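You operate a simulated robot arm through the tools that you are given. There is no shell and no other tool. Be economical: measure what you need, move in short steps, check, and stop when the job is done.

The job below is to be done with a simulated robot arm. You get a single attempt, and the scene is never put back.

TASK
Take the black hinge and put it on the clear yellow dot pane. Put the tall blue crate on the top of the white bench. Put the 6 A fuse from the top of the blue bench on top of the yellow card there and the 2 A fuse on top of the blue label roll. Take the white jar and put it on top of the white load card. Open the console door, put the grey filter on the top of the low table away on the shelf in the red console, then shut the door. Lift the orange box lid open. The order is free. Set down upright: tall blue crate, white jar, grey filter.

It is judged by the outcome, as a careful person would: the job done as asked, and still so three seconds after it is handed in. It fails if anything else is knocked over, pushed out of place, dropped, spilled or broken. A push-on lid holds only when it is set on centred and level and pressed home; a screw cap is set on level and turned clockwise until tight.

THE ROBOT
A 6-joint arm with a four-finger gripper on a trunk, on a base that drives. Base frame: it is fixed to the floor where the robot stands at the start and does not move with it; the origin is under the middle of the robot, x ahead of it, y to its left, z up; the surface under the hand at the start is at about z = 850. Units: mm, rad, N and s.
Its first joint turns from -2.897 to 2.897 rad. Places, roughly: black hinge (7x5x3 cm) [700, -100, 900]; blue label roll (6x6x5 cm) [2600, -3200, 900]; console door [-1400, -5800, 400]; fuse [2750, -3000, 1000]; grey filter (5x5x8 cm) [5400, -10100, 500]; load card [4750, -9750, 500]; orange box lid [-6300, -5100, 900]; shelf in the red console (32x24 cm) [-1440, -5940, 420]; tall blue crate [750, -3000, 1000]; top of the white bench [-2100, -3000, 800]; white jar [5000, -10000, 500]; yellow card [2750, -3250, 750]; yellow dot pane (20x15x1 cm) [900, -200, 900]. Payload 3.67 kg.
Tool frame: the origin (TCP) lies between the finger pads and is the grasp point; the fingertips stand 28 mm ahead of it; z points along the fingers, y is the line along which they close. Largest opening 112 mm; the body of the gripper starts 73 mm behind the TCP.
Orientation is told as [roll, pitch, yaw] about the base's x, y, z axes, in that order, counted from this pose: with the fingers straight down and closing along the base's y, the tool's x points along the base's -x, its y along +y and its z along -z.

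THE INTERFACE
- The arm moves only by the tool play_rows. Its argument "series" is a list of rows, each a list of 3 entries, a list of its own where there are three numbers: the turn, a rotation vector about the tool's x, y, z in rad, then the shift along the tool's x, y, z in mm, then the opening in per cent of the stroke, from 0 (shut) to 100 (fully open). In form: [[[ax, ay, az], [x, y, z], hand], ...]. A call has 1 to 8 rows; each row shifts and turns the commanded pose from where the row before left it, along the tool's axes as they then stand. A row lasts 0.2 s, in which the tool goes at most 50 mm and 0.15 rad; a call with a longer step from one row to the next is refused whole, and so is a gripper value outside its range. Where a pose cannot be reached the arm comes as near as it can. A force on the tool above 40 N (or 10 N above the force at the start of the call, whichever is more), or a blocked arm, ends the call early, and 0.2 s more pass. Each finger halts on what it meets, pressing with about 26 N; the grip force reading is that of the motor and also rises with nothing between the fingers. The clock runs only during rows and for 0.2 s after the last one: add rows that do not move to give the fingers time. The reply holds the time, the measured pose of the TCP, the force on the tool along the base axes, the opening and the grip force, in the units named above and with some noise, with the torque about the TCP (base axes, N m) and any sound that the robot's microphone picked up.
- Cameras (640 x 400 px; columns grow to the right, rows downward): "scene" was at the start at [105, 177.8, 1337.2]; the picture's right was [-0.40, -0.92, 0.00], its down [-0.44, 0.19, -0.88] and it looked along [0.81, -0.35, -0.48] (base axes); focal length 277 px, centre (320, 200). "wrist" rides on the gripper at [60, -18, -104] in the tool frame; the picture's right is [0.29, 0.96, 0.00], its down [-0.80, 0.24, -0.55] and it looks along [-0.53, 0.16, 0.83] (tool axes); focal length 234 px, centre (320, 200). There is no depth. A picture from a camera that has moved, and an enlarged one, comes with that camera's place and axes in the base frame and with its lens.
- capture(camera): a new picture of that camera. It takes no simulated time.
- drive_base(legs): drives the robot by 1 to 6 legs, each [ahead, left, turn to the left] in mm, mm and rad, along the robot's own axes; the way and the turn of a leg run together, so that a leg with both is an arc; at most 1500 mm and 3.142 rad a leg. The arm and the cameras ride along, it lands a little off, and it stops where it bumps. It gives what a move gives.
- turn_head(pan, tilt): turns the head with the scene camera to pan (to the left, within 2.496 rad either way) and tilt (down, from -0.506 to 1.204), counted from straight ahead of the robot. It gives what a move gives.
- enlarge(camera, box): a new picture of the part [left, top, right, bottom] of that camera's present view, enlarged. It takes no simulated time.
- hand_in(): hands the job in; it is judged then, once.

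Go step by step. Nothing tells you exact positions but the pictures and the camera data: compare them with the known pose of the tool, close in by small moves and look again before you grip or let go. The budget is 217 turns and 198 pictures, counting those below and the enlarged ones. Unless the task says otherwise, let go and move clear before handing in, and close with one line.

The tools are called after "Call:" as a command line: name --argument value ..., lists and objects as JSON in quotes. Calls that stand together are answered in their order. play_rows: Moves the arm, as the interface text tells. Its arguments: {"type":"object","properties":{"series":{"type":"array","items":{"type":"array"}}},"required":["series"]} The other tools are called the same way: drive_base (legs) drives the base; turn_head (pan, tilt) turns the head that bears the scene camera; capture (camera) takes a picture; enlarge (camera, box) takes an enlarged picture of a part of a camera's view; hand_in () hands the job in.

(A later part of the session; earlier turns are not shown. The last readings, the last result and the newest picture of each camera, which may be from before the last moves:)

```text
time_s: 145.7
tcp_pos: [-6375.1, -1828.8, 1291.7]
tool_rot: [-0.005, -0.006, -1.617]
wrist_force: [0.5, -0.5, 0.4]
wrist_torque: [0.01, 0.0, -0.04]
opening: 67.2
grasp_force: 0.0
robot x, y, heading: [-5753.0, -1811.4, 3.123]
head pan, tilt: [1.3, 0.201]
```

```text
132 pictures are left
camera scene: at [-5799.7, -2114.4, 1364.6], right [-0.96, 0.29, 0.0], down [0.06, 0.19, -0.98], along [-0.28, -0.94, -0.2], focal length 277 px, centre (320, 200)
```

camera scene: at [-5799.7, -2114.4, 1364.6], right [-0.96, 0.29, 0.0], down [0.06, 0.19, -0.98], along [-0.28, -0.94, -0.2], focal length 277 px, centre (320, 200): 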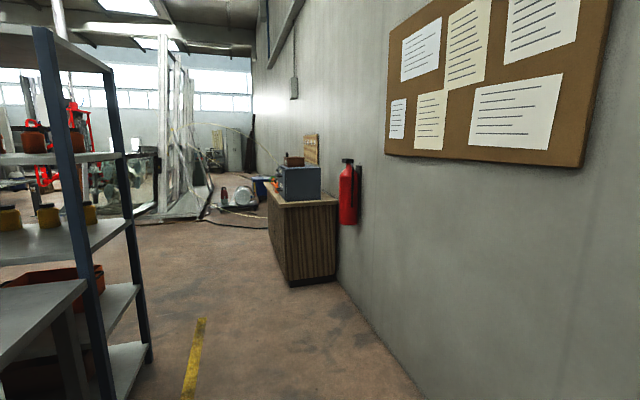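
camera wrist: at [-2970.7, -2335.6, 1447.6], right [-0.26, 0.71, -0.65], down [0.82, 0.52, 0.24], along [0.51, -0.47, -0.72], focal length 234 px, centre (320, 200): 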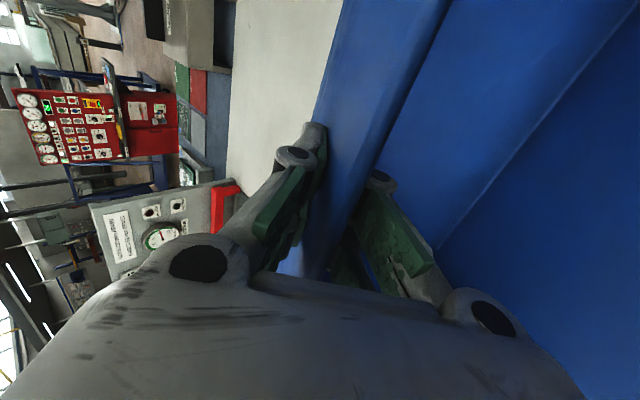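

A cabinet along the west wall near (-6300,-5000) holds a box. I drive south along the wall past the shelf, then look.

Call:
drive_base --legs '[[120, 0, 0.02], [0, 1500, 0], [0, 850, 0]]'

Call:
turn_head --pan 0.6 --tilt 0.4

Call:
capture --camera "scene"

Call:
turn_head --pan 2.3 --tilt 0.4

Call:
capture --camera "scene"

```text
time_s: 158.1
tcp_pos: [-6511.8, -4170.8, 1292.8]
tool_rot: [-0.004, -0.007, -1.623]
wrist_force: [0.5, -0.3, 0.7]
wrist_torque: [0.01, 0.0, 0.02]
opening: 67.1
grasp_force: 0.0
robot x, y, heading: [-5885.8, -4157.5, 3.115]
head pan, tilt: [1.3, 0.201]
```

```text
time_s: 159.1
tcp_pos: [-6511.5, -4170.8, 1293.1]
tool_rot: [-0.003, -0.006, -1.622]
wrist_force: [0.2, 0.3, 0.5]
wrist_torque: [0.0, 0.01, 0.0]
opening: 67.0
grasp_force: 0.1
robot x, y, heading: [-5886.8, -4154.0, 3.111]
head pan, tilt: [0.6, 0.4]
```

```text
131 pictures are left
camera scene: at [-5989.9, -4420.4, 1346.0], right [-0.54, 0.84, 0.0], down [0.33, 0.21, -0.92], along [-0.77, -0.5, -0.39], focal length 277 px, centre (320, 200)
```

scene: 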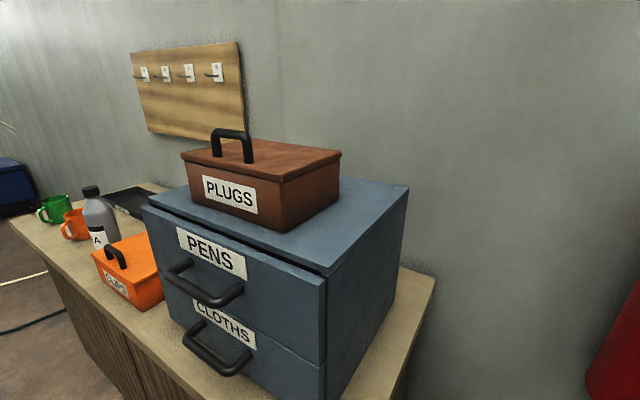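

```text
time_s: 160.9
tcp_pos: [-6513.2, -4169.4, 1292.6]
tool_rot: [-0.005, -0.006, -1.624]
wrist_force: [0.3, -0.6, 0.7]
wrist_torque: [0.0, 0.0, -0.02]
opening: 67.1
grasp_force: 0.1
robot x, y, heading: [-5888.7, -4154.4, 3.117]
head pan, tilt: [2.3, 0.4]
```

```text
130 pictures are left
camera scene: at [-5852.3, -4440.9, 1346.0], right [-0.76, -0.65, 0.0], down [-0.25, 0.3, -0.92], along [0.59, -0.7, -0.39], focal length 277 px, centre (320, 200)
```

scene: 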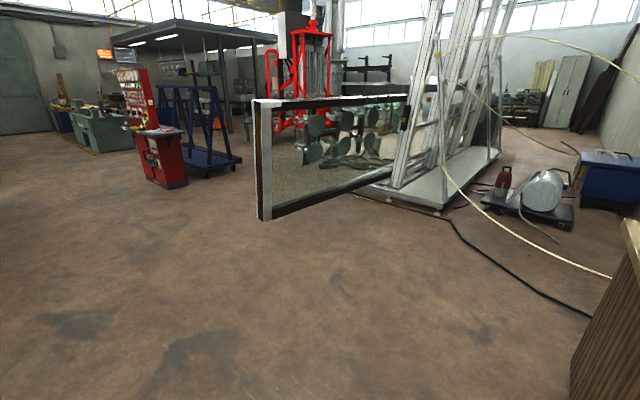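

Call:
drive_base --legs '[[-230, 0, 0.026], [0, 950, 0]]'

Call:
turn_head --pan 0.0 --tilt 0.6

Call:
capture --camera "scene"

Call:
capture --camera "wrist"

```text
time_s: 167.2
tcp_pos: [-6274.5, -5157.1, 1293.0]
tool_rot: [-0.005, -0.008, -1.594]
wrist_force: [1.1, 0.4, -0.1]
wrist_torque: [-0.03, -0.01, -0.02]
opening: 67.2
grasp_force: 0.0
robot x, y, heading: [-5650.5, -5124.4, -3.143]
head pan, tilt: [2.3, 0.4]
```

```text
time_s: 169.4
tcp_pos: [-6276.7, -5157.2, 1292.3]
tool_rot: [-0.004, -0.006, -1.592]
wrist_force: [-1.2, -0.3, -0.4]
wrist_torque: [0.03, 0.0, -0.02]
opening: 67.4
grasp_force: 0.0
robot x, y, heading: [-5650.7, -5123.9, -3.136]
head pan, tilt: [0.0, 0.6]
```

```text
129 pictures are left
camera scene: at [-5758.5, -5339.4, 1327.8], right [0.0, 1.0, 0.0], down [0.56, 0.0, -0.83], along [-0.83, 0.0, -0.56], focal length 277 px, centre (320, 200)
```

scene: 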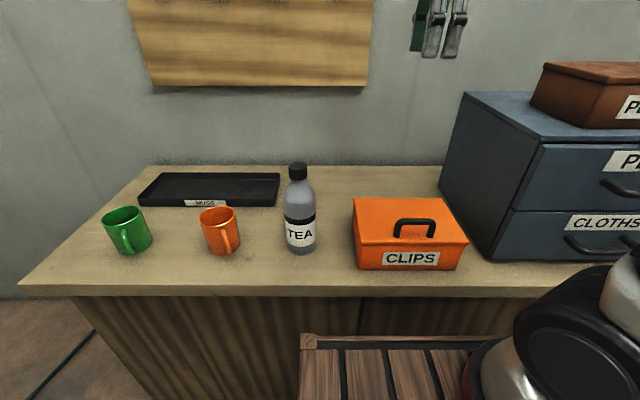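

```text
128 pictures are left
camera wrist: at [-6291.4, -5096.2, 1397.6], right [0.96, 0.27, -0.01], down [0.23, -0.8, 0.56], along [0.14, -0.54, -0.83], focal length 234 px, centre (320, 200)
```

wrist: 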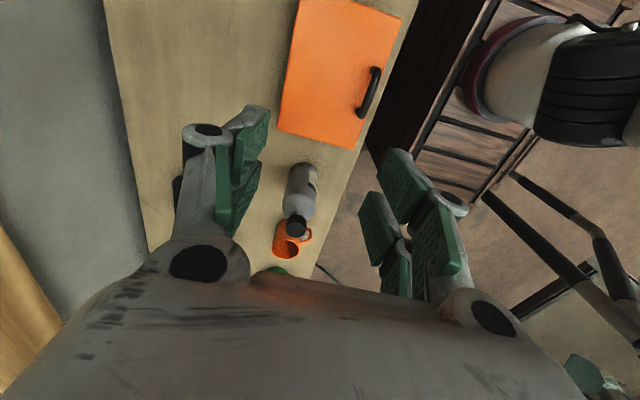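

The orange CLIPS box has a hinged lid with a front handle bar at about (-6199,-5141,977). I back off 100 mm for reach and bring the hand over the handle.

Call:
drive_base --legs '[[-105, 0, 0]]'

Call:
play_rows --series '[[[0, 0, 0], [12, -30, 35], 40], [[0, 0, 0], [0, 0, 45], 40], [[0, 0, 0], [0, 0, 45], 40], [[0, 0, 0], [0, 0, 45], 40], [[0, 0, 0], [0, 0, 45], 40], [[0, 0, 0], [0, 0, 0], 40]]'

Call:
capture --camera "wrist"

Call:
capture --camera "scene"

```text
time_s: 170.6
tcp_pos: [-6171.0, -5156.2, 1292.4]
tool_rot: [-0.005, -0.007, -1.594]
wrist_force: [0.6, 0.2, 0.0]
wrist_torque: [0.03, 0.0, 0.0]
opening: 67.0
grasp_force: 0.0
robot x, y, heading: [-5544.0, -5123.2, -3.144]
head pan, tilt: [0.0, 0.6]
```

```text
time_s: 171.9
tcp_pos: [-6202.0, -5141.3, 1077.1]
tool_rot: [-0.007, -0.007, -1.597]
wrist_force: [0.5, -0.1, 0.2]
wrist_torque: [-0.05, 0.01, 0.02]
opening: 45.0
grasp_force: 0.1
robot x, y, heading: [-5548.7, -5124.3, -3.145]
head pan, tilt: [0.0, 0.6]
```

```text
127 pictures are left
camera wrist: at [-6216.9, -5082.0, 1181.8], right [0.96, 0.26, -0.01], down [0.22, -0.8, 0.56], along [0.14, -0.54, -0.83], focal length 234 px, centre (320, 200)
```

wrist: 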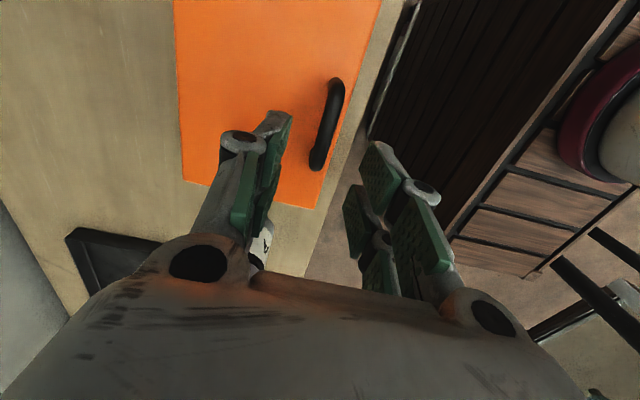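

```text
126 pictures are left
camera scene: at [-5653.3, -5338.9, 1327.8], right [0.0, 1.0, 0.0], down [0.56, 0.0, -0.83], along [-0.83, 0.0, -0.56], focal length 277 px, centre (320, 200)
```

scene: 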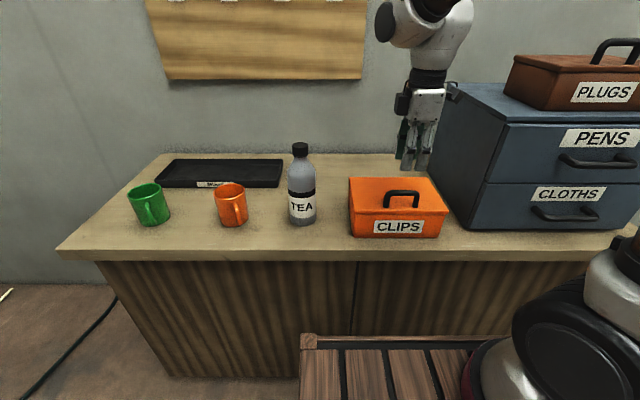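

Call:
play_rows --series '[[[0, 0, 0], [0, 6, 30], 40], [[0, 0, 0], [0, 0, 35], 40], [[0, 0, 0], [0, 0, 22], 40], [[0, 0, 0], [0, 0, 0], 40]]'

Call:
capture --camera "wrist"

Call:
enlarge --camera "scene" --box '[330, 90, 490, 250]'

```text
time_s: 172.9
tcp_pos: [-6195.5, -5144.3, 988.6]
tool_rot: [-0.007, -0.007, -1.594]
wrist_force: [-0.7, 0.4, -0.6]
wrist_torque: [0.0, -0.01, 0.03]
opening: 44.7
grasp_force: 0.0
robot x, y, heading: [-5548.4, -5123.6, -3.143]
head pan, tilt: [0.0, 0.6]
```

```text
125 pictures are left
camera wrist: at [-6211.3, -5084.1, 1093.8], right [0.96, 0.26, -0.01], down [0.22, -0.8, 0.56], along [0.14, -0.54, -0.83], focal length 234 px, centre (320, 200)
```

wrist: 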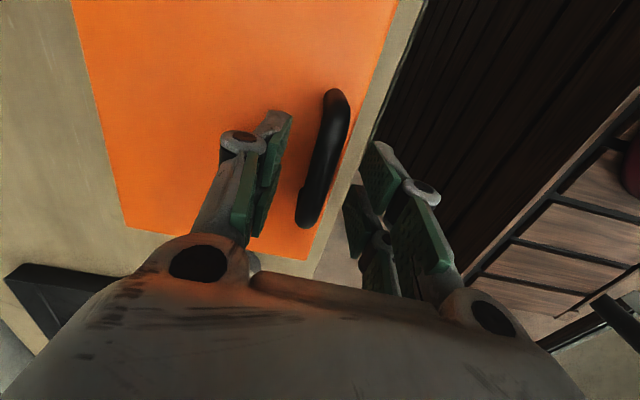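

```text
2.50 times, centred on (410, 170) of scene
camera zoom: at [-5653.3, -5339.0, 1327.8], right [0.0, 1.0, 0.0], down [0.56, 0.0, -0.83], along [-0.83, 0.0, -0.56], focal length 693 px, centre (95, 275)
```

zoom: 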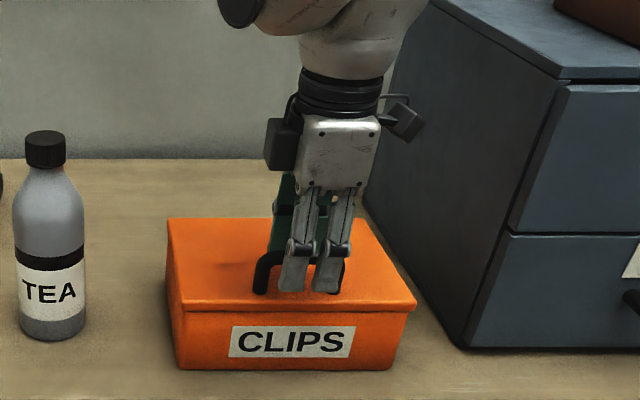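

Call:
play_rows --series '[[[0, 0, 0], [0, 0, 0], 20], [[0, 0, 0], [0, 0, 0], 0], [[0, 0, 0], [0, 0, 0], 0], [[0, 0, 0], [0, 0, 0], 0]]'

Call:
play_rows --series '[[[0, 0, 0], [0, -1, -6], 0], [[0, 0, 0], [0, -1, -6], 0], [[0, 0, 0], [0, 0, 0], 0]]'

Call:
enlarge --camera "scene" --box '[330, 90, 490, 250]'

```text
time_s: 173.9
tcp_pos: [-6196.5, -5145.1, 988.6]
tool_rot: [-0.008, -0.007, -1.594]
wrist_force: [-9.2, 0.7, -3.4]
wrist_torque: [0.41, 0.12, 2.1]
opening: 13.2
grasp_force: 45.2
robot x, y, heading: [-5546.0, -5121.1, -3.139]
head pan, tilt: [0.0, 0.6]
```

```text
time_s: 174.7
tcp_pos: [-6202.1, -5144.5, 1002.5]
tool_rot: [-0.015, -0.006, -1.591]
wrist_force: [-15.7, 0.6, -6.9]
wrist_torque: [0.24, 0.25, 1.94]
opening: 13.2
grasp_force: 45.0
robot x, y, heading: [-5547.5, -5121.9, -3.142]
head pan, tilt: [0.0, 0.6]
stopped in row 3: the force on the tool passed its limit at 41 N (the readings are from after the stop); the commanded pose is now the measured one
```

```text
2.50 times, centred on (410, 170) of scene
camera zoom: at [-5654.5, -5339.0, 1327.7], right [0.0, 1.0, 0.0], down [0.57, 0.0, -0.82], along [-0.82, 0.0, -0.57], focal length 693 px, centre (95, 275)
```

zoom: 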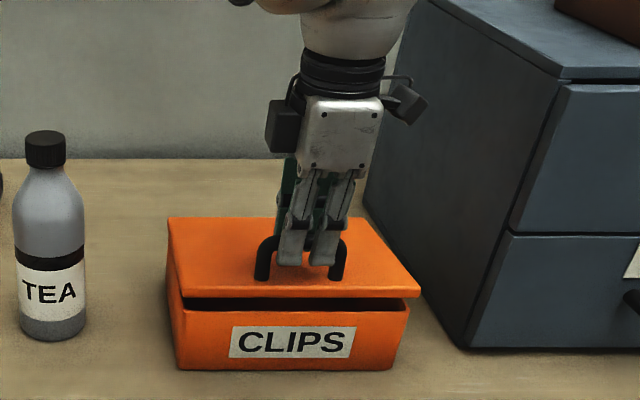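

The lid is coming up. I follow its hinge arc in small steps, tilting the hand with it.

Call:
play_rows --series '[[[-0.05, 0, 0], [0, -4, -7], 0], [[-0.05, 0, 0], [0, -4, -7.2], 0], [[0, 0, 0], [0, 0, 0], 0]]'

Call:
capture --camera "wrist"

```text
time_s: 175.5
tcp_pos: [-6209.7, -5145.0, 1016.9]
tool_rot: [0.088, -0.01, -1.593]
wrist_force: [-32.4, -1.0, -19.9]
wrist_torque: [0.06, 0.42, 1.93]
opening: 13.5
grasp_force: 44.5
robot x, y, heading: [-5548.0, -5124.4, -3.143]
head pan, tilt: [0.0, 0.6]
```

```text
122 pictures are left
camera wrist: at [-6235.6, -5083.7, 1119.1], right [0.96, 0.27, 0.08], down [0.17, -0.8, 0.58], along [0.22, -0.54, -0.81], focal length 234 px, centre (320, 200)
```

wrist: 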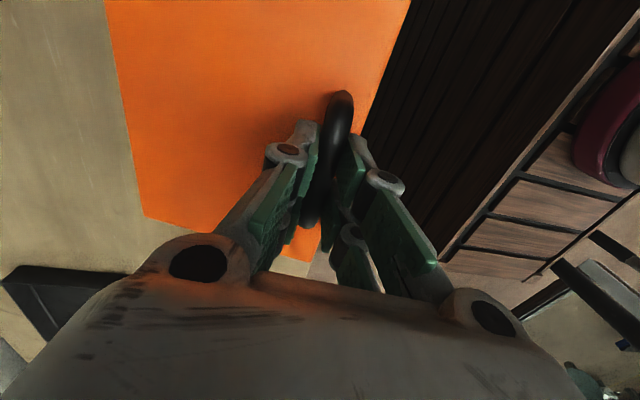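

Call:
play_rows --series '[[[0, 0, -0.02], [0, -2, 0], 0], [[0, 0, 0], [0, 0, 0], 0]]'

Call:
play_rows --series '[[[0, 0, 0], [0, -2, 0], 0], [[0, 0, 0], [0, 0, 0], 0]]'

```text
time_s: 176.1
tcp_pos: [-6210.2, -5145.3, 1016.8]
tool_rot: [0.091, -0.011, -1.575]
wrist_force: [-18.9, -3.2, -13.0]
wrist_torque: [-1.28, 0.1, -0.01]
opening: 12.8
grasp_force: 44.8
robot x, y, heading: [-5547.0, -5121.0, -3.14]
head pan, tilt: [0.0, 0.6]
```

```text
time_s: 176.7
tcp_pos: [-6210.2, -5145.6, 1016.4]
tool_rot: [0.09, -0.01, -1.574]
wrist_force: [4.6, -10.1, 0.4]
wrist_torque: [-0.87, -0.23, 0.01]
opening: 12.9
grasp_force: 45.2
robot x, y, heading: [-5548.2, -5119.1, -3.141]
head pan, tilt: [0.0, 0.6]
```

Call:
play_rows --series '[[[-0.05, 0, 0], [0, -7.5, -12.6], 0], [[-0.05, 0, 0], [0, -7.9, -12.2], 0], [[0, 0, 0], [0, 0, 0], 0]]'

```text
time_s: 177.3
tcp_pos: [-6228.6, -5144.0, 1039.8]
tool_rot: [0.188, -0.012, -1.573]
wrist_force: [9.7, -5.0, 6.6]
wrist_torque: [0.02, -0.17, -0.03]
opening: 13.0
grasp_force: 44.9
robot x, y, heading: [-5546.1, -5120.6, -3.139]
head pan, tilt: [0.0, 0.6]
stopped in row 3: the force on the tool passed its limit at 43 N (the readings are from after the stop); the commanded pose is now the measured one
```

Call:
play_rows --series '[[[-0.05, 0, 0], [0, -7.2, -12.4], 0], [[0, 0, 0], [0, 0, 0], 0]]'

Call:
play_rows --series '[[[-0.05, 0, 0], [0, -8.6, -11.6], 0], [[0, 0, 0], [0, 0, 0], 0]]'

Call:
capture --camera "scene"

```text
time_s: 177.9
tcp_pos: [-6238.6, -5145.1, 1050.5]
tool_rot: [0.239, -0.012, -1.575]
wrist_force: [-1.2, -12.3, -3.4]
wrist_torque: [-0.19, -0.09, -0.16]
opening: 12.7
grasp_force: 44.7
robot x, y, heading: [-5542.3, -5121.3, -3.134]
head pan, tilt: [0.0, 0.6]
```

```text
time_s: 178.5
tcp_pos: [-6250.6, -5143.5, 1059.2]
tool_rot: [0.287, -0.011, -1.574]
wrist_force: [-1.4, -14.4, -2.9]
wrist_torque: [0.08, -0.01, -0.15]
opening: 13.0
grasp_force: 45.1
robot x, y, heading: [-5546.8, -5124.8, -3.136]
head pan, tilt: [0.0, 0.6]
```

```text
121 pictures are left
camera scene: at [-5653.5, -5339.9, 1327.7], right [0.0, 1.0, 0.0], down [0.57, 0.0, -0.82], along [-0.82, 0.0, -0.57], focal length 277 px, centre (320, 200)
```

scene: 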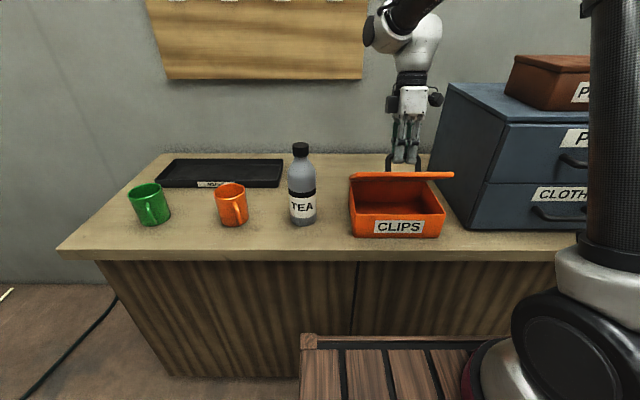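

Call:
play_rows --series '[[[-0.05, 0, 0], [-1, -9.8, -11.0], 0], [[0, 0, 0], [0, 0, 0], 0]]'

Call:
play_rows --series '[[[-0.05, 0, 0], [0, -10.4, -10.4], 0], [[0, 0, 0], [0, 0, 0], 0]]'

Call:
play_rows --series '[[[-0.05, 0, 0], [0, -10.9, -10], 0], [[0, 0, 0], [0, 0, 0], 0]]'

Call:
play_rows --series '[[[-0.05, 0, 0], [0, -11.3, -9.5], 0], [[0, 0, 0], [0, 0, 0], 0]]'

Call:
capture --camera "scene"

```text
time_s: 179.1
tcp_pos: [-6263.0, -5144.1, 1066.1]
tool_rot: [0.338, -0.011, -1.575]
wrist_force: [2.8, -7.8, 3.2]
wrist_torque: [0.01, -0.12, -0.23]
opening: 12.8
grasp_force: 44.8
robot x, y, heading: [-5550.1, -5124.5, -3.141]
head pan, tilt: [0.0, 0.6]
```

```text
time_s: 179.7
tcp_pos: [-6276.0, -5143.4, 1073.0]
tool_rot: [0.387, -0.01, -1.576]
wrist_force: [5.2, -12.6, 10.4]
wrist_torque: [0.4, -0.11, -0.19]
opening: 12.9
grasp_force: 44.8
robot x, y, heading: [-5549.5, -5124.5, -3.143]
head pan, tilt: [0.0, 0.6]
```

```text
time_s: 180.3
tcp_pos: [-6290.7, -5145.6, 1079.0]
tool_rot: [0.436, -0.01, -1.574]
wrist_force: [7.1, -8.8, 17.6]
wrist_torque: [0.19, -0.12, -0.3]
opening: 13.0
grasp_force: 44.6
robot x, y, heading: [-5547.7, -5125.8, -3.136]
head pan, tilt: [0.0, 0.6]
```

```text
time_s: 180.9
tcp_pos: [-6305.1, -5144.3, 1083.5]
tool_rot: [0.487, -0.012, -1.576]
wrist_force: [4.4, -10.3, 15.8]
wrist_torque: [0.21, -0.15, -0.42]
opening: 12.9
grasp_force: 45.1
robot x, y, heading: [-5543.8, -5125.4, -3.14]
head pan, tilt: [0.0, 0.6]
```

```text
120 pictures are left
camera scene: at [-5652.6, -5339.7, 1327.8], right [0.0, 1.0, 0.0], down [0.56, 0.0, -0.83], along [-0.83, 0.0, -0.56], focal length 277 px, centre (320, 200)
```

scene: 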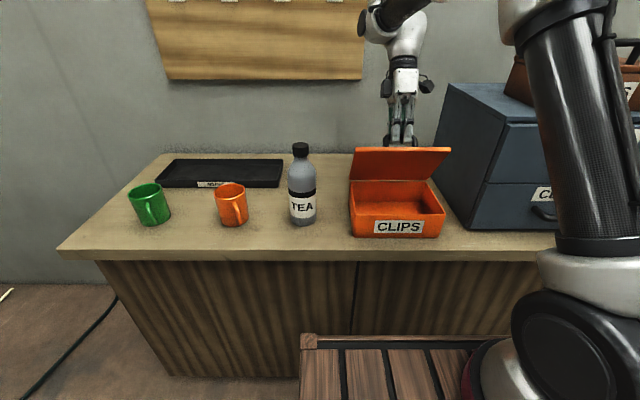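

Call:
play_rows --series '[[[-0.05, 0, 0], [-0.5, -11.1, -10.3], 0], [[0, 0, 0], [0, 0, 0], 0]]'

Call:
play_rows --series '[[[-0.05, 0, 0], [0, -11.9, -8.8], 0], [[0, 0, 0], [0, 0, 0], 0]]'

Call:
play_rows --series '[[[-0.05, 0, 0], [0, -12.5, -7.9], 0], [[0, 0, 0], [0, 0, 0], 0]]'

Call:
play_rows --series '[[[-0.05, 0, 0], [0, -13.1, -7.3], 0], [[0, 0, 0], [0, 0, 0], 0]]'

Call:
capture --camera "scene"

```text
time_s: 181.5
tcp_pos: [-6320.6, -5143.7, 1086.0]
tool_rot: [0.539, -0.011, -1.574]
wrist_force: [-0.4, -2.3, -1.8]
wrist_torque: [0.28, 0.03, -0.36]
opening: 12.9
grasp_force: 45.3
robot x, y, heading: [-5547.8, -5125.3, -3.144]
head pan, tilt: [0.0, 0.6]
```

```text
time_s: 182.1
tcp_pos: [-6334.9, -5144.0, 1086.6]
tool_rot: [0.588, -0.011, -1.575]
wrist_force: [-1.4, 0.1, -5.3]
wrist_torque: [0.44, 0.14, -0.31]
opening: 12.8
grasp_force: 45.0
robot x, y, heading: [-5546.0, -5122.7, -3.136]
head pan, tilt: [0.0, 0.6]
```

```text
time_s: 182.7
tcp_pos: [-6347.8, -5144.7, 1087.2]
tool_rot: [0.636, -0.01, -1.573]
wrist_force: [0.3, 1.1, -0.2]
wrist_torque: [0.67, 0.12, -0.3]
opening: 13.0
grasp_force: 44.8
robot x, y, heading: [-5544.8, -5123.5, -3.139]
head pan, tilt: [0.0, 0.6]
```

```text
time_s: 183.2
tcp_pos: [-6355.8, -5144.6, 1087.3]
tool_rot: [0.673, -0.011, -1.574]
wrist_force: [-1.0, -1.1, 10.4]
wrist_torque: [0.42, -0.15, -0.62]
opening: 12.9
grasp_force: 45.0
out of reach, approached as far as the arm can: row 1
robot x, y, heading: [-5551.1, -5125.9, -3.138]
head pan, tilt: [0.0, 0.6]
stopped in row 2: the force on the tool passed its limit at 48 N (the readings are from after the stop); the commanded pose is now the measured one
```

```text
119 pictures are left
camera scene: at [-5653.1, -5339.3, 1327.8], right [0.0, 1.0, 0.0], down [0.56, 0.0, -0.83], along [-0.83, 0.0, -0.56], focal length 277 px, centre (320, 200)
```

scene: 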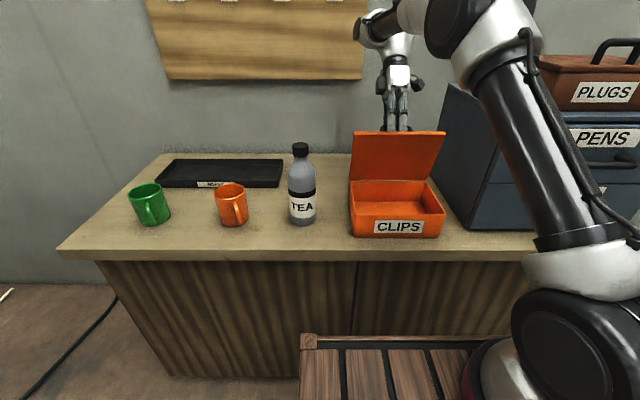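

Call:
play_rows --series '[[[0.05, 0, 0], [0, -12, -7.3], 0], [[0, 0, 0], [0, 0, 0], 0]]'

Call:
play_rows --series '[[[0.05, 0, 0], [0, -13.1, -5.3], 0], [[0, 0, 0], [0, 0, 0], 0]]'

Call:
capture --camera "scene"

```text
time_s: 183.8
tcp_pos: [-6369.5, -5143.9, 1083.4]
tool_rot: [0.622, -0.012, -1.574]
wrist_force: [-2.9, -2.7, 15.8]
wrist_torque: [0.74, -0.14, -0.41]
opening: 12.7
grasp_force: 45.5
robot x, y, heading: [-5548.6, -5123.0, -3.14]
head pan, tilt: [0.0, 0.6]
```

```text
time_s: 184.3
tcp_pos: [-6383.3, -5143.9, 1081.4]
tool_rot: [0.572, -0.013, -1.575]
wrist_force: [-1.0, 0.3, 4.8]
wrist_torque: [0.75, -0.1, -0.29]
opening: 12.7
grasp_force: 45.3
robot x, y, heading: [-5547.1, -5122.9, -3.14]
head pan, tilt: [0.0, 0.6]
```

```text
118 pictures are left
camera scene: at [-5653.3, -5339.3, 1327.8], right [0.0, 1.0, 0.0], down [0.56, 0.0, -0.83], along [-0.83, 0.0, -0.56], focal length 277 px, centre (320, 200)
```

scene: 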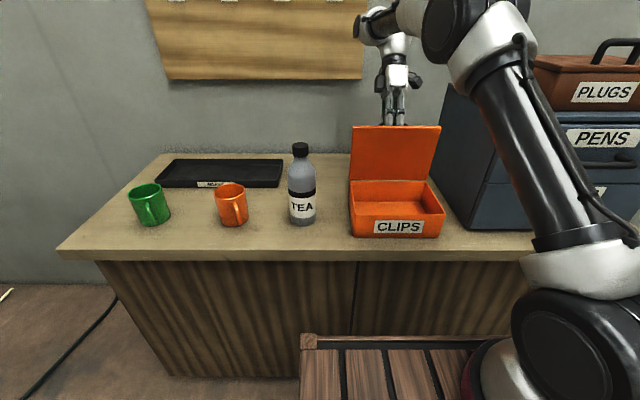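

Slipping on the bar works with low force; I continue past vertical.

Call:
play_rows --series '[[[0.05, 0, 0], [0, -13.5, -3.3], 0], [[0, 0, 0], [0, 0, 0], 0]]'

Call:
play_rows --series '[[[0.05, 0, 0], [0, -13.9, -1], 0], [[0, 0, 0], [0, 0, 0], 0]]'

Call:
capture --camera "scene"

Call:
capture --camera "wrist"

```text
time_s: 184.9
tcp_pos: [-6398.2, -5141.5, 1075.4]
tool_rot: [0.524, -0.01, -1.576]
wrist_force: [-0.3, -0.5, 0.9]
wrist_torque: [0.28, -0.05, -0.52]
opening: 13.1
grasp_force: 45.1
robot x, y, heading: [-5543.5, -5124.3, -3.139]
head pan, tilt: [0.0, 0.6]
```

```text
time_s: 185.6
tcp_pos: [-6408.4, -5142.2, 1070.6]
tool_rot: [0.474, -0.012, -1.573]
wrist_force: [2.9, -4.7, -5.2]
wrist_torque: [0.49, -0.13, -0.4]
opening: 12.7
grasp_force: 45.2
robot x, y, heading: [-5548.9, -5121.6, -3.14]
head pan, tilt: [0.0, 0.6]
```

```text
117 pictures are left
camera scene: at [-5653.4, -5339.5, 1327.7], right [0.0, 1.0, 0.0], down [0.57, 0.0, -0.82], along [-0.82, 0.0, -0.57], focal length 277 px, centre (320, 200)
```

scene: 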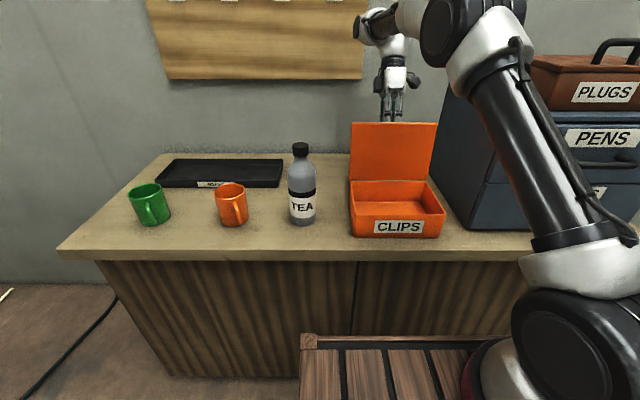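

```text
116 pictures are left
camera wrist: at [-6472.6, -5082.8, 1154.6], right [0.85, 0.29, 0.43], down [-0.04, -0.79, 0.61], along [0.52, -0.54, -0.66], focal length 234 px, centre (320, 200)
```

wrist: 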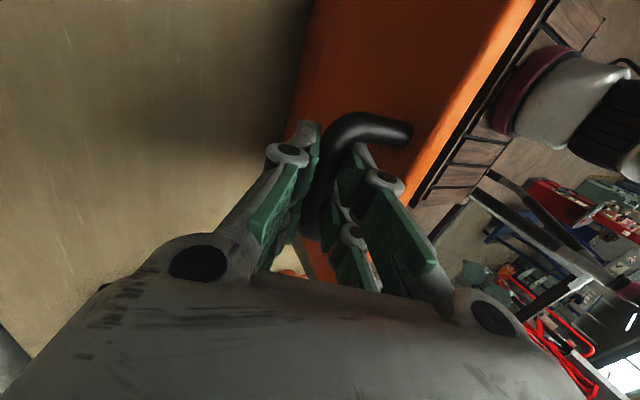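

Call:
play_rows --series '[[[0.03, 0, 0], [0, -10, 2], 0], [[0, 0, 0], [0, 0, 0], 0]]'

Call:
play_rows --series '[[[0, 0, 0], [0, 0, 0], 14], [[0, 0, 0], [0, 0, 0], 20], [[0, 0, 0], [0, 0, 0], 30], [[0, 0, 0], [0, 0, 0], 30]]'

Call:
capture --camera "scene"

Call:
capture --camera "wrist"

```text
time_s: 186.2
tcp_pos: [-6418.0, -5142.4, 1065.7]
tool_rot: [0.441, -0.012, -1.574]
wrist_force: [-4.8, -2.6, 10.0]
wrist_torque: [0.31, -0.09, -0.4]
opening: 12.8
grasp_force: 45.3
robot x, y, heading: [-5547.2, -5120.2, -3.139]
head pan, tilt: [0.0, 0.6]
```

```text
time_s: 187.2
tcp_pos: [-6417.9, -5145.3, 1062.9]
tool_rot: [0.444, -0.01, -1.576]
wrist_force: [-0.3, -0.4, -0.6]
wrist_torque: [0.02, -0.01, 0.01]
opening: 33.2
grasp_force: 0.1
robot x, y, heading: [-5548.1, -5123.3, -3.135]
head pan, tilt: [0.0, 0.6]
```

```text
115 pictures are left
camera scene: at [-5653.4, -5339.2, 1327.8], right [0.0, 1.0, 0.0], down [0.57, 0.0, -0.82], along [-0.82, 0.0, -0.57], focal length 277 px, centre (320, 200)
```

scene: 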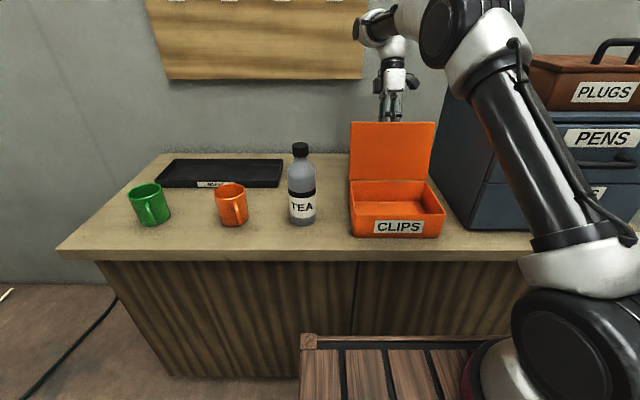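

```text
114 pictures are left
camera wrist: at [-6478.3, -5082.6, 1150.7], right [0.87, 0.29, 0.41], down [-0.02, -0.79, 0.61], along [0.5, -0.54, -0.68], focal length 234 px, centre (320, 200)
```

wrist: 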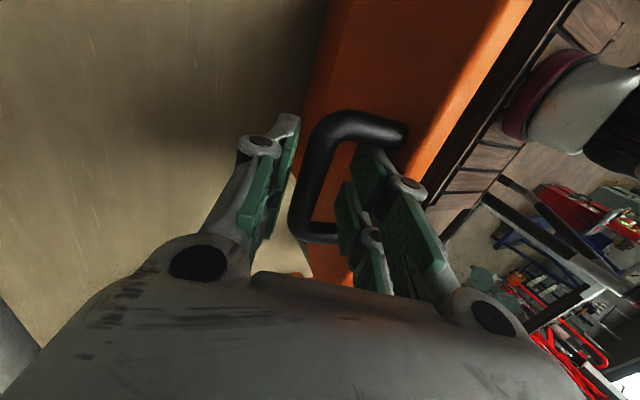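

Call:
play_rows --series '[[[0, 0, 0], [0, 0, -15], 35], [[0, 0, 0], [0, 0, -15], 35], [[0, 0, 0], [0, 0, -15], 35], [[0, 0, 0], [0, 0, -15], 35], [[0, 0, 0], [0, 0, 0], 35]]'

Call:
capture --camera "wrist"

```text
time_s: 188.3
tcp_pos: [-6432.6, -5142.3, 1109.5]
tool_rot: [0.439, -0.012, -1.575]
wrist_force: [-0.3, 0.0, -0.2]
wrist_torque: [0.02, -0.02, -0.02]
opening: 39.4
grasp_force: 0.1
out of reach, approached as far as the arm can: row 4
robot x, y, heading: [-5545.3, -5119.0, -3.14]
head pan, tilt: [0.0, 0.6]
```

```text
113 pictures are left
camera wrist: at [-6492.8, -5080.2, 1196.4], right [0.87, 0.29, 0.4], down [-0.02, -0.79, 0.61], along [0.5, -0.54, -0.68], focal length 234 px, centre (320, 200)
```

wrist: 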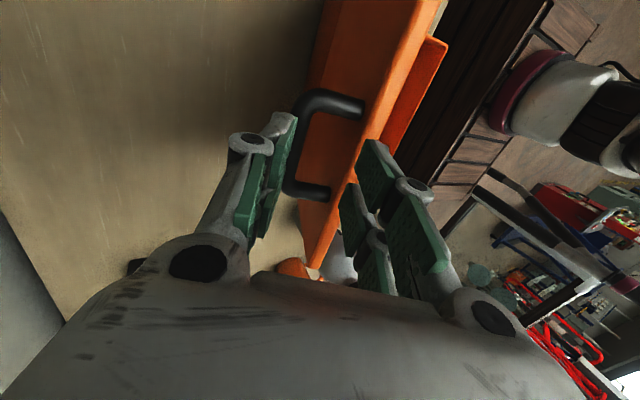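

Call:
play_rows --series '[[[0.08, 0, 0], [0, 17, -32], 35], [[0.08, 0, 0], [0, 12, -35], 35], [[0.08, 0, 0], [0, 12, -38], 35], [[0.08, 0, 0], [0, 25, -35], 35], [[0.08, 0, 0], [0, 40, -20], 35], [[0.04, 0, 0], [0, 45, -10], 35], [[0, 0, 0], [0, 48, 0], 35], [[0, 0, 0], [0, 0, 0], 35]]'

Call:
play_rows --series '[[[0, 0.012, 0], [0, 48, 0], 35], [[0, 0, 0], [0, 48, 0], 35], [[0, 0, 0], [0, 0, 0], 35]]'

Call:
capture --camera "scene"

```text
time_s: 190.2
tcp_pos: [-6284.3, -5139.7, 1300.6]
tool_rot: [0.003, -0.011, -1.576]
wrist_force: [-0.1, -0.1, 0.6]
wrist_torque: [-0.01, -0.03, 0.01]
opening: 39.5
grasp_force: 0.0
robot x, y, heading: [-5547.1, -5125.4, -3.14]
head pan, tilt: [0.0, 0.6]
```

```text
time_s: 190.9
tcp_pos: [-6186.9, -5139.7, 1301.8]
tool_rot: [0.005, 0.001, -1.574]
wrist_force: [0.5, -0.3, -0.2]
wrist_torque: [0.02, 0.02, 0.0]
opening: 39.3
grasp_force: 0.1
robot x, y, heading: [-5544.5, -5123.9, -3.145]
head pan, tilt: [0.0, 0.6]
```

```text
112 pictures are left
camera scene: at [-5653.6, -5339.3, 1327.8], right [0.0, 1.0, 0.0], down [0.57, 0.0, -0.82], along [-0.82, 0.0, -0.57], focal length 277 px, centre (320, 200)
```

scene: 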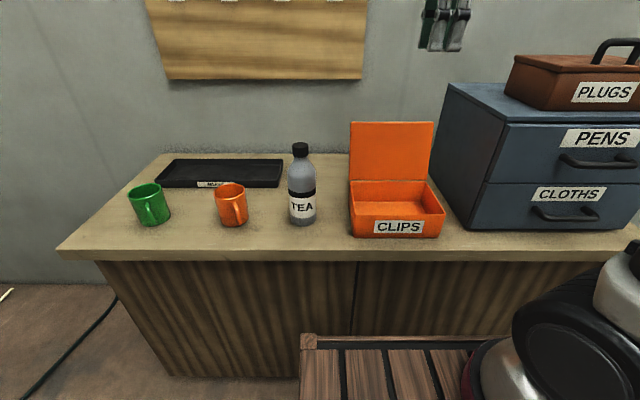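

The lid stays open. Next I drive east to the red console to open its door.

Call:
drive_base --legs '[[0, -250, 0], [-1500, 0, 0], [-1500, 0, 0], [-700, 0, 0], [0, 0, 1.571]]'

Call:
turn_head --pan 0.0 --tilt 0.35

Call:
capture --camera "scene"

```text
time_s: 214.4
tcp_pos: [-1756.5, -5458.2, 1300.2]
tool_rot: [0.005, 0.0, 0.036]
wrist_force: [-0.3, -0.3, 0.2]
wrist_torque: [-0.02, 0.01, 0.0]
opening: 39.3
grasp_force: 0.0
robot x, y, heading: [-1796.2, -4814.2, -1.525]
head pan, tilt: [0.0, 0.6]
```

```text
time_s: 215.1
tcp_pos: [-1756.6, -5457.8, 1300.3]
tool_rot: [0.004, 0.0, 0.036]
wrist_force: [0.1, 0.1, 0.3]
wrist_torque: [0.01, 0.03, 0.0]
opening: 39.3
grasp_force: 0.1
robot x, y, heading: [-1795.6, -4817.7, -1.533]
head pan, tilt: [0.0, 0.351]
```

```text
111 pictures are left
camera scene: at [-1576.5, -4923.8, 1350.5], right [-1.0, -0.04, 0.0], down [-0.01, 0.34, -0.94], along [0.04, -0.94, -0.34], focal length 277 px, centre (320, 200)
```

scene: 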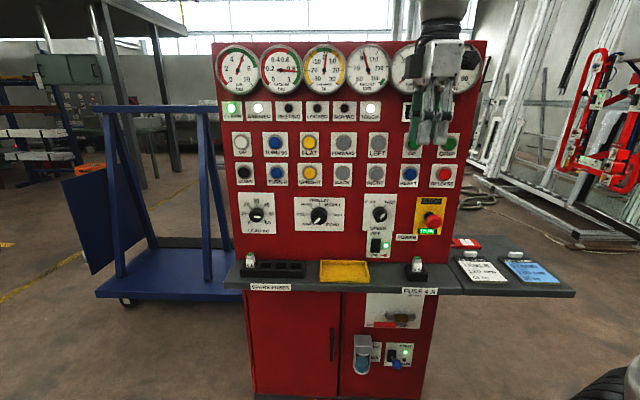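

The red console's door (handle at about (-1585,-5765,430), hinges on its +x side) is below the ledge. I line up and turn the hand to point forward with the camera on top.

Call:
drive_base --legs '[[0, 0, -0.04], [0, 290, 0]]'

Call:
play_rows --series '[[[0, 0, -0.15], [0, 0, 0], 40], [[0, 0, -0.15], [0, 0, 0], 40], [[0, 0, -0.15], [0, 0, 0], 40], [[0, 0, -0.15], [0, 0, 0], 40], [[0, 0, -0.15], [0, 0, 0], 40], [[0, 0, -0.15], [0, 0, 0], 40], [[0, 0, -0.15], [0, 0, 0], 40], [[0, 0, -0.15], [0, 0, 0], 40]]'

Call:
play_rows --series '[[[0, 0, -0.15], [0, 0, 0], 40], [[0, 0, -0.15], [0, 0, 0], 40], [[0, 0, -0.077], [0, 0, 0], 40], [[0, 0, 0], [0, 0, 0], 40]]'

```text
time_s: 217.5
tcp_pos: [-1497.9, -5460.9, 1300.5]
tool_rot: [0.003, 0.0, -0.014]
wrist_force: [0.0, -0.3, -0.2]
wrist_torque: [-0.02, 0.0, -0.03]
opening: 39.2
grasp_force: 0.1
robot x, y, heading: [-1510.4, -4818.5, -1.579]
head pan, tilt: [0.0, 0.351]
```

```text
time_s: 219.3
tcp_pos: [-1499.3, -5460.6, 1300.8]
tool_rot: [0.001, -0.003, 1.191]
wrist_force: [0.2, -0.3, 0.6]
wrist_torque: [0.0, -0.01, -0.01]
opening: 44.9
grasp_force: 0.1
robot x, y, heading: [-1511.9, -4818.2, -1.581]
head pan, tilt: [0.0, 0.351]
```

```text
time_s: 220.3
tcp_pos: [-1498.1, -5460.0, 1300.4]
tool_rot: [0.0, -0.004, 1.566]
wrist_force: [-0.1, 0.3, 0.8]
wrist_torque: [0.03, 0.03, 0.03]
opening: 45.0
grasp_force: 0.0
robot x, y, heading: [-1511.8, -4818.4, -1.583]
head pan, tilt: [0.0, 0.351]
```

Call:
play_rows --series '[[[0, 0.15, 0], [0, 0, 0], 40], [[0, 0.15, 0], [0, 0, 0], 40], [[0, 0.15, 0], [0, 0, 0], 40], [[0, 0.15, 0], [0, 0, 0], 40], [[0, 0.15, 0], [0, 0, 0], 40], [[0, 0.15, 0], [0, 0, 0], 40], [[0, 0.15, 0], [0, 0, 0], 40], [[0, 0.15, 0], [0, 0, 0], 40]]'

Call:
capture --camera "scene"

```text
time_s: 222.1
tcp_pos: [-1500.0, -5462.0, 1300.6]
tool_rot: [0.0, 1.196, 1.564]
wrist_force: [-0.1, 0.0, 0.0]
wrist_torque: [0.0, 0.01, 0.02]
opening: 44.7
grasp_force: 0.0
robot x, y, heading: [-1512.3, -4818.7, -1.58]
head pan, tilt: [0.0, 0.351]
```

```text
110 pictures are left
camera scene: at [-1293.9, -4935.3, 1350.5], right [-1.0, 0.01, 0.0], down [0.0, 0.34, -0.94], along [-0.01, -0.94, -0.34], focal length 277 px, centre (320, 200)
```

scene: 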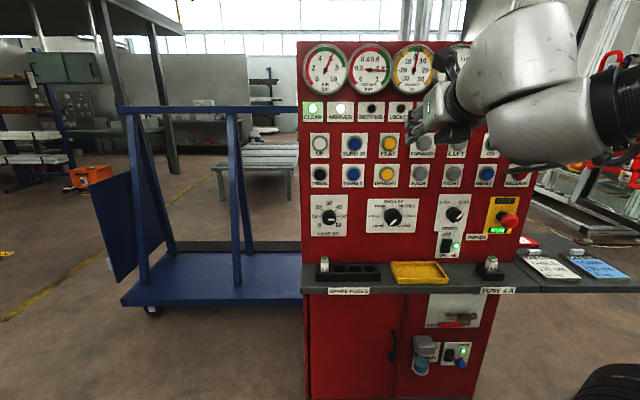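

Call:
play_rows --series '[[[0, 0, 0], [-44.7, 10.6, 17.6], 40], [[0, 0, 0], [-44.7, 10.6, 17.6], 40], [[0, 0, 0], [-44.7, 10.6, 17.6], 40], [[0, 0, 0], [-44.7, 10.6, 17.6], 40], [[0, 0, 0], [-44.7, 10.6, 17.6], 40], [[0, 0, 0], [-44.7, 10.6, 17.6], 40], [[0, 0, 0], [-44.7, 10.6, 17.6], 40], [[0, 0, 0], [-44.7, 10.6, 17.6], 40]]'

Call:
play_rows --series '[[[0, 0, 0], [-46, 0, 18], 60], [[0, 0, 0], [-46, 0, 18], 60], [[0, 0, 0], [-46, 0, 18], 60], [[0, 0, 0], [-46, 0, 18], 60], [[0, 0, 0], [-46, 0, 18], 60], [[0, 0, 0], [-46, 0, 18], 60], [[0, 0, 0], [-46, 0, 18], 60], [[0, 0, 0], [-46, 0, 18], 60]]'

Call:
capture --camera "scene"

Call:
capture --camera "wrist"

```text
time_s: 223.9
tcp_pos: [-1477.8, -5588.0, 1086.7]
tool_rot: [0.012, 1.193, 1.564]
wrist_force: [0.2, 1.6, 0.2]
wrist_torque: [0.02, -0.01, 0.01]
opening: 45.1
grasp_force: 0.0
out of reach, approached as far as the arm can: row 1, 2, 3, 4, 5, 6, 7, 8
robot x, y, heading: [-1504.4, -4819.4, -1.579]
head pan, tilt: [0.0, 0.351]
```

```text
time_s: 225.7
tcp_pos: [-1437.6, -5593.8, 698.7]
tool_rot: [0.005, 1.196, 1.563]
wrist_force: [-0.5, -0.3, 0.4]
wrist_torque: [0.02, 0.0, 0.04]
opening: 67.5
grasp_force: 0.2
out of reach, approached as far as the arm can: row 1, 2, 3, 4, 7
robot x, y, heading: [-1510.1, -4822.0, -1.583]
head pan, tilt: [0.0, 0.351]
```

```text
109 pictures are left
camera scene: at [-1293.8, -4935.1, 1350.6], right [-1.0, 0.01, 0.0], down [0.0, 0.34, -0.94], along [-0.01, -0.94, -0.34], focal length 277 px, centre (320, 200)
```

scene: 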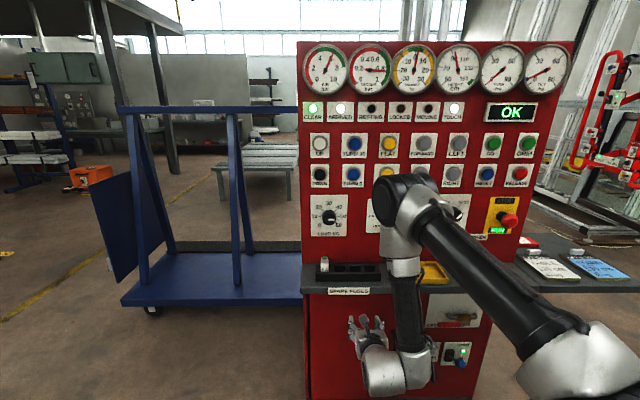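

```text
108 pictures are left
camera wrist: at [-1417.7, -5519.2, 793.6], right [-0.96, -0.09, 0.27], down [-0.23, 0.81, -0.54], along [-0.17, -0.58, -0.8], focal length 234 px, centre (320, 200)
```

wrist: 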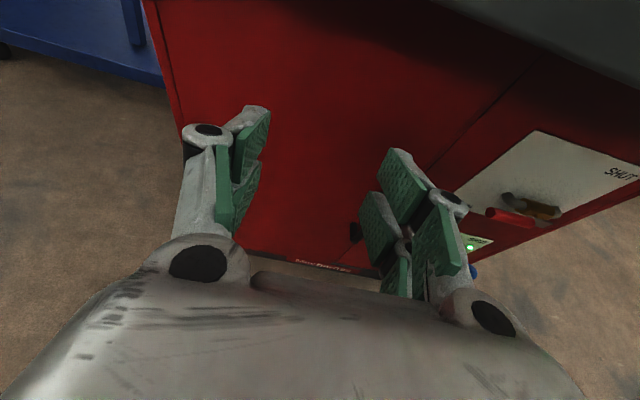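

Call:
play_rows --series '[[[0, 0, 0], [-44.7, 0, 17.6], 60], [[0, 0, 0], [-44.7, 0, 17.6], 60], [[0, 0, 0], [-44.7, 0, 17.6], 60], [[0, 0, 0], [-44.7, 0, 17.6], 60], [[0, 0, 0], [-44.7, 0, 17.6], 60], [[0, 0, 0], [0, 40, 0], 60], [[0, 0, 0], [0, 40, 0], 60], [[0, 0, 0], [0, 0, 0], 60]]'

Call:
capture --camera "wrist"

```text
time_s: 227.5
tcp_pos: [-1453.9, -5578.1, 458.4]
tool_rot: [0.026, 1.198, 1.565]
wrist_force: [-0.3, -0.4, 0.3]
wrist_torque: [-0.01, -0.02, 0.0]
opening: 67.2
grasp_force: 0.0
out of reach, approached as far as the arm can: row 6, 7
robot x, y, heading: [-1509.6, -4817.7, -1.579]
head pan, tilt: [0.0, 0.351]
```

```text
107 pictures are left
camera wrist: at [-1432.1, -5503.1, 553.2], right [-0.96, -0.08, 0.28], down [-0.22, 0.81, -0.54], along [-0.18, -0.58, -0.8], focal length 234 px, centre (320, 200)
```

wrist: 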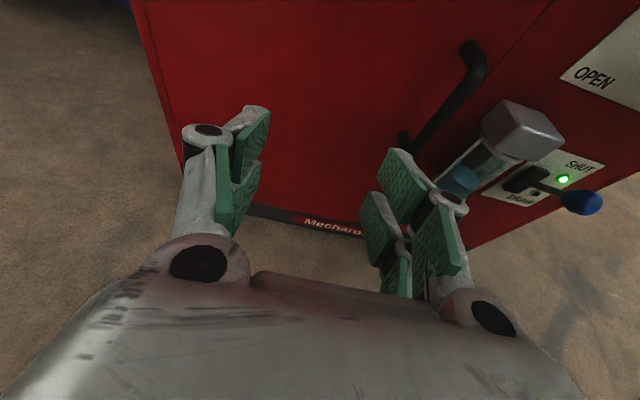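

The hand can't pan further right in this pose, so I shift the base right instead to line up with the handle.

Call:
drive_base --legs '[[0, -126, 0]]'

Call:
play_rows --series '[[[0, 0, 0], [-14, 0, 35], 45], [[0, 0, 0], [-14, 0, 35], 45], [[0, 0, 0], [0, 0, 0], 45]]'

Call:
capture --camera "wrist"

Call:
capture --camera "scene"

```text
time_s: 228.8
tcp_pos: [-1579.5, -5576.7, 458.4]
tool_rot: [0.026, 1.198, 1.566]
wrist_force: [-0.7, -0.1, 0.1]
wrist_torque: [-0.01, 0.02, 0.03]
opening: 67.3
grasp_force: 0.0
robot x, y, heading: [-1633.6, -4816.3, -1.582]
head pan, tilt: [0.0, 0.351]
```

```text
time_s: 229.6
tcp_pos: [-1572.9, -5630.5, 406.6]
tool_rot: [0.037, 1.199, 1.564]
wrist_force: [0.1, 0.0, -0.3]
wrist_torque: [-0.02, -0.02, 0.02]
opening: 50.5
grasp_force: 0.0
out of reach, approached as far as the arm can: row 2
robot x, y, heading: [-1636.8, -4819.8, -1.581]
head pan, tilt: [0.0, 0.351]
```

```text
106 pictures are left
camera wrist: at [-1549.4, -5556.1, 500.9], right [-0.96, -0.07, 0.28], down [-0.21, 0.82, -0.54], along [-0.19, -0.58, -0.79], focal length 234 px, centre (320, 200)
```

wrist: 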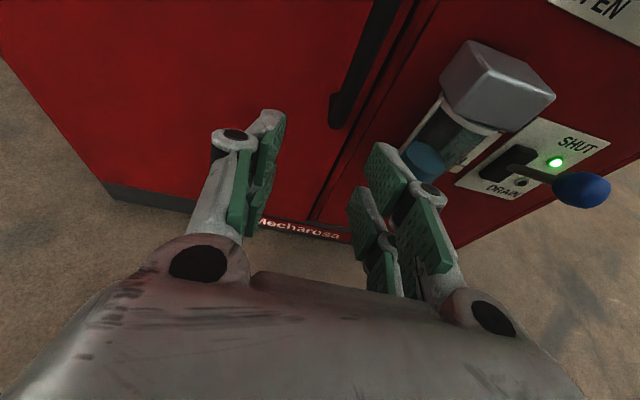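

```text
105 pictures are left
camera scene: at [-1418.7, -4934.5, 1350.5], right [-1.0, 0.01, 0.0], down [0.0, 0.34, -0.94], along [-0.01, -0.94, -0.34], focal length 277 px, centre (320, 200)
```

scene: 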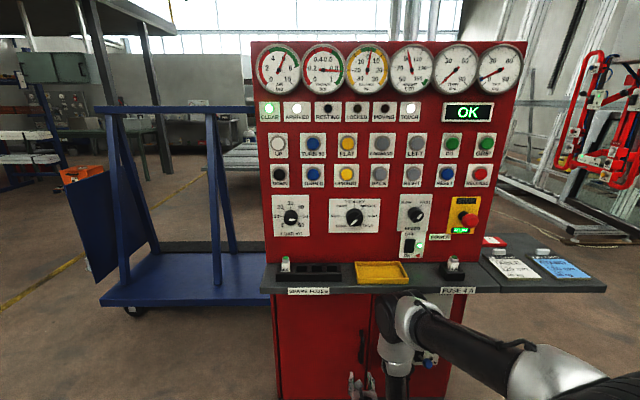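

Call:
drive_base --legs '[[0, -45, 0]]'

Call:
play_rows --series '[[[0, 0, 0], [42, -15, -16], 45], [[0, 0, 0], [0, -15, 0], 45], [[0, 0, 0], [0, 0, 0], 45]]'

Call:
capture --camera "wrist"

```text
time_s: 230.5
tcp_pos: [-1617.7, -5629.5, 406.2]
tool_rot: [0.034, 1.199, 1.563]
wrist_force: [-0.3, 0.1, -0.1]
wrist_torque: [0.03, 0.0, 0.02]
opening: 50.6
grasp_force: 0.0
robot x, y, heading: [-1683.9, -4820.4, -1.578]
head pan, tilt: [0.0, 0.351]
```

```text
time_s: 231.3
tcp_pos: [-1588.2, -5631.8, 452.2]
tool_rot: [0.036, 1.2, 1.564]
wrist_force: [0.6, -0.2, -0.3]
wrist_torque: [0.01, 0.0, -0.01]
opening: 50.5
grasp_force: 0.0
robot x, y, heading: [-1683.8, -4821.6, -1.578]
head pan, tilt: [0.0, 0.351]
```

```text
104 pictures are left
camera wrist: at [-1565.1, -5557.8, 545.9], right [-0.96, -0.07, 0.28], down [-0.21, 0.82, -0.54], along [-0.19, -0.58, -0.79], focal length 234 px, centre (320, 200)
```

wrist: 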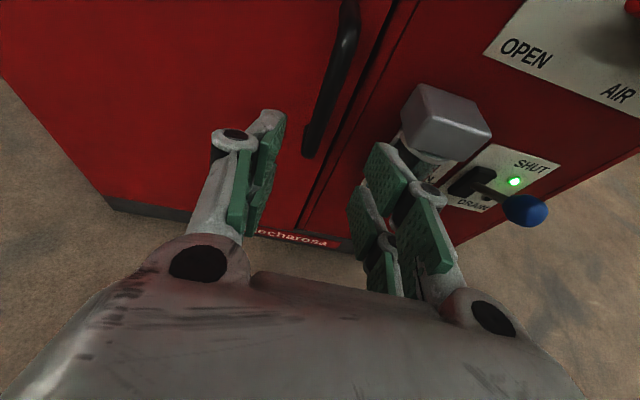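

Call:
play_rows --series '[[[0, 0, 0], [13.2, 0, 33.5], 45], [[0, 0, 0], [13.2, 0, 33.5], 45], [[0, 0, 0], [12, 0, 30], 45], [[0, 0, 0], [0, 0, 0], 45]]'

Call:
capture --camera "wrist"

```text
time_s: 232.3
tcp_pos: [-1592.3, -5736.3, 452.9]
tool_rot: [0.035, 1.199, 1.564]
wrist_force: [0.6, -0.5, -0.2]
wrist_torque: [0.0, 0.02, 0.0]
opening: 50.5
grasp_force: 0.0
robot x, y, heading: [-1678.8, -4816.8, -1.582]
head pan, tilt: [0.0, 0.351]
```

```text
103 pictures are left
camera wrist: at [-1570.7, -5662.4, 546.3], right [-0.96, -0.07, 0.28], down [-0.21, 0.81, -0.54], along [-0.19, -0.58, -0.79], focal length 234 px, centre (320, 200)
```

wrist: 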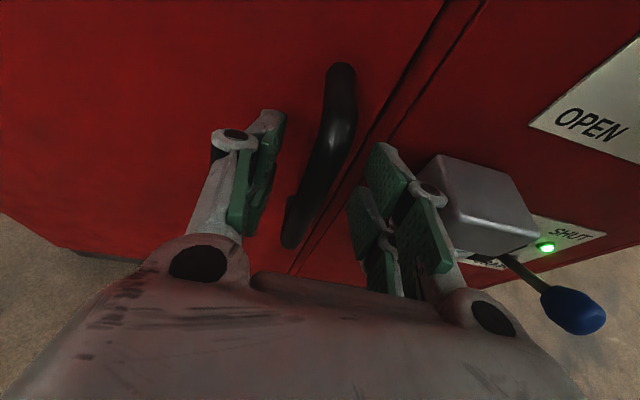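

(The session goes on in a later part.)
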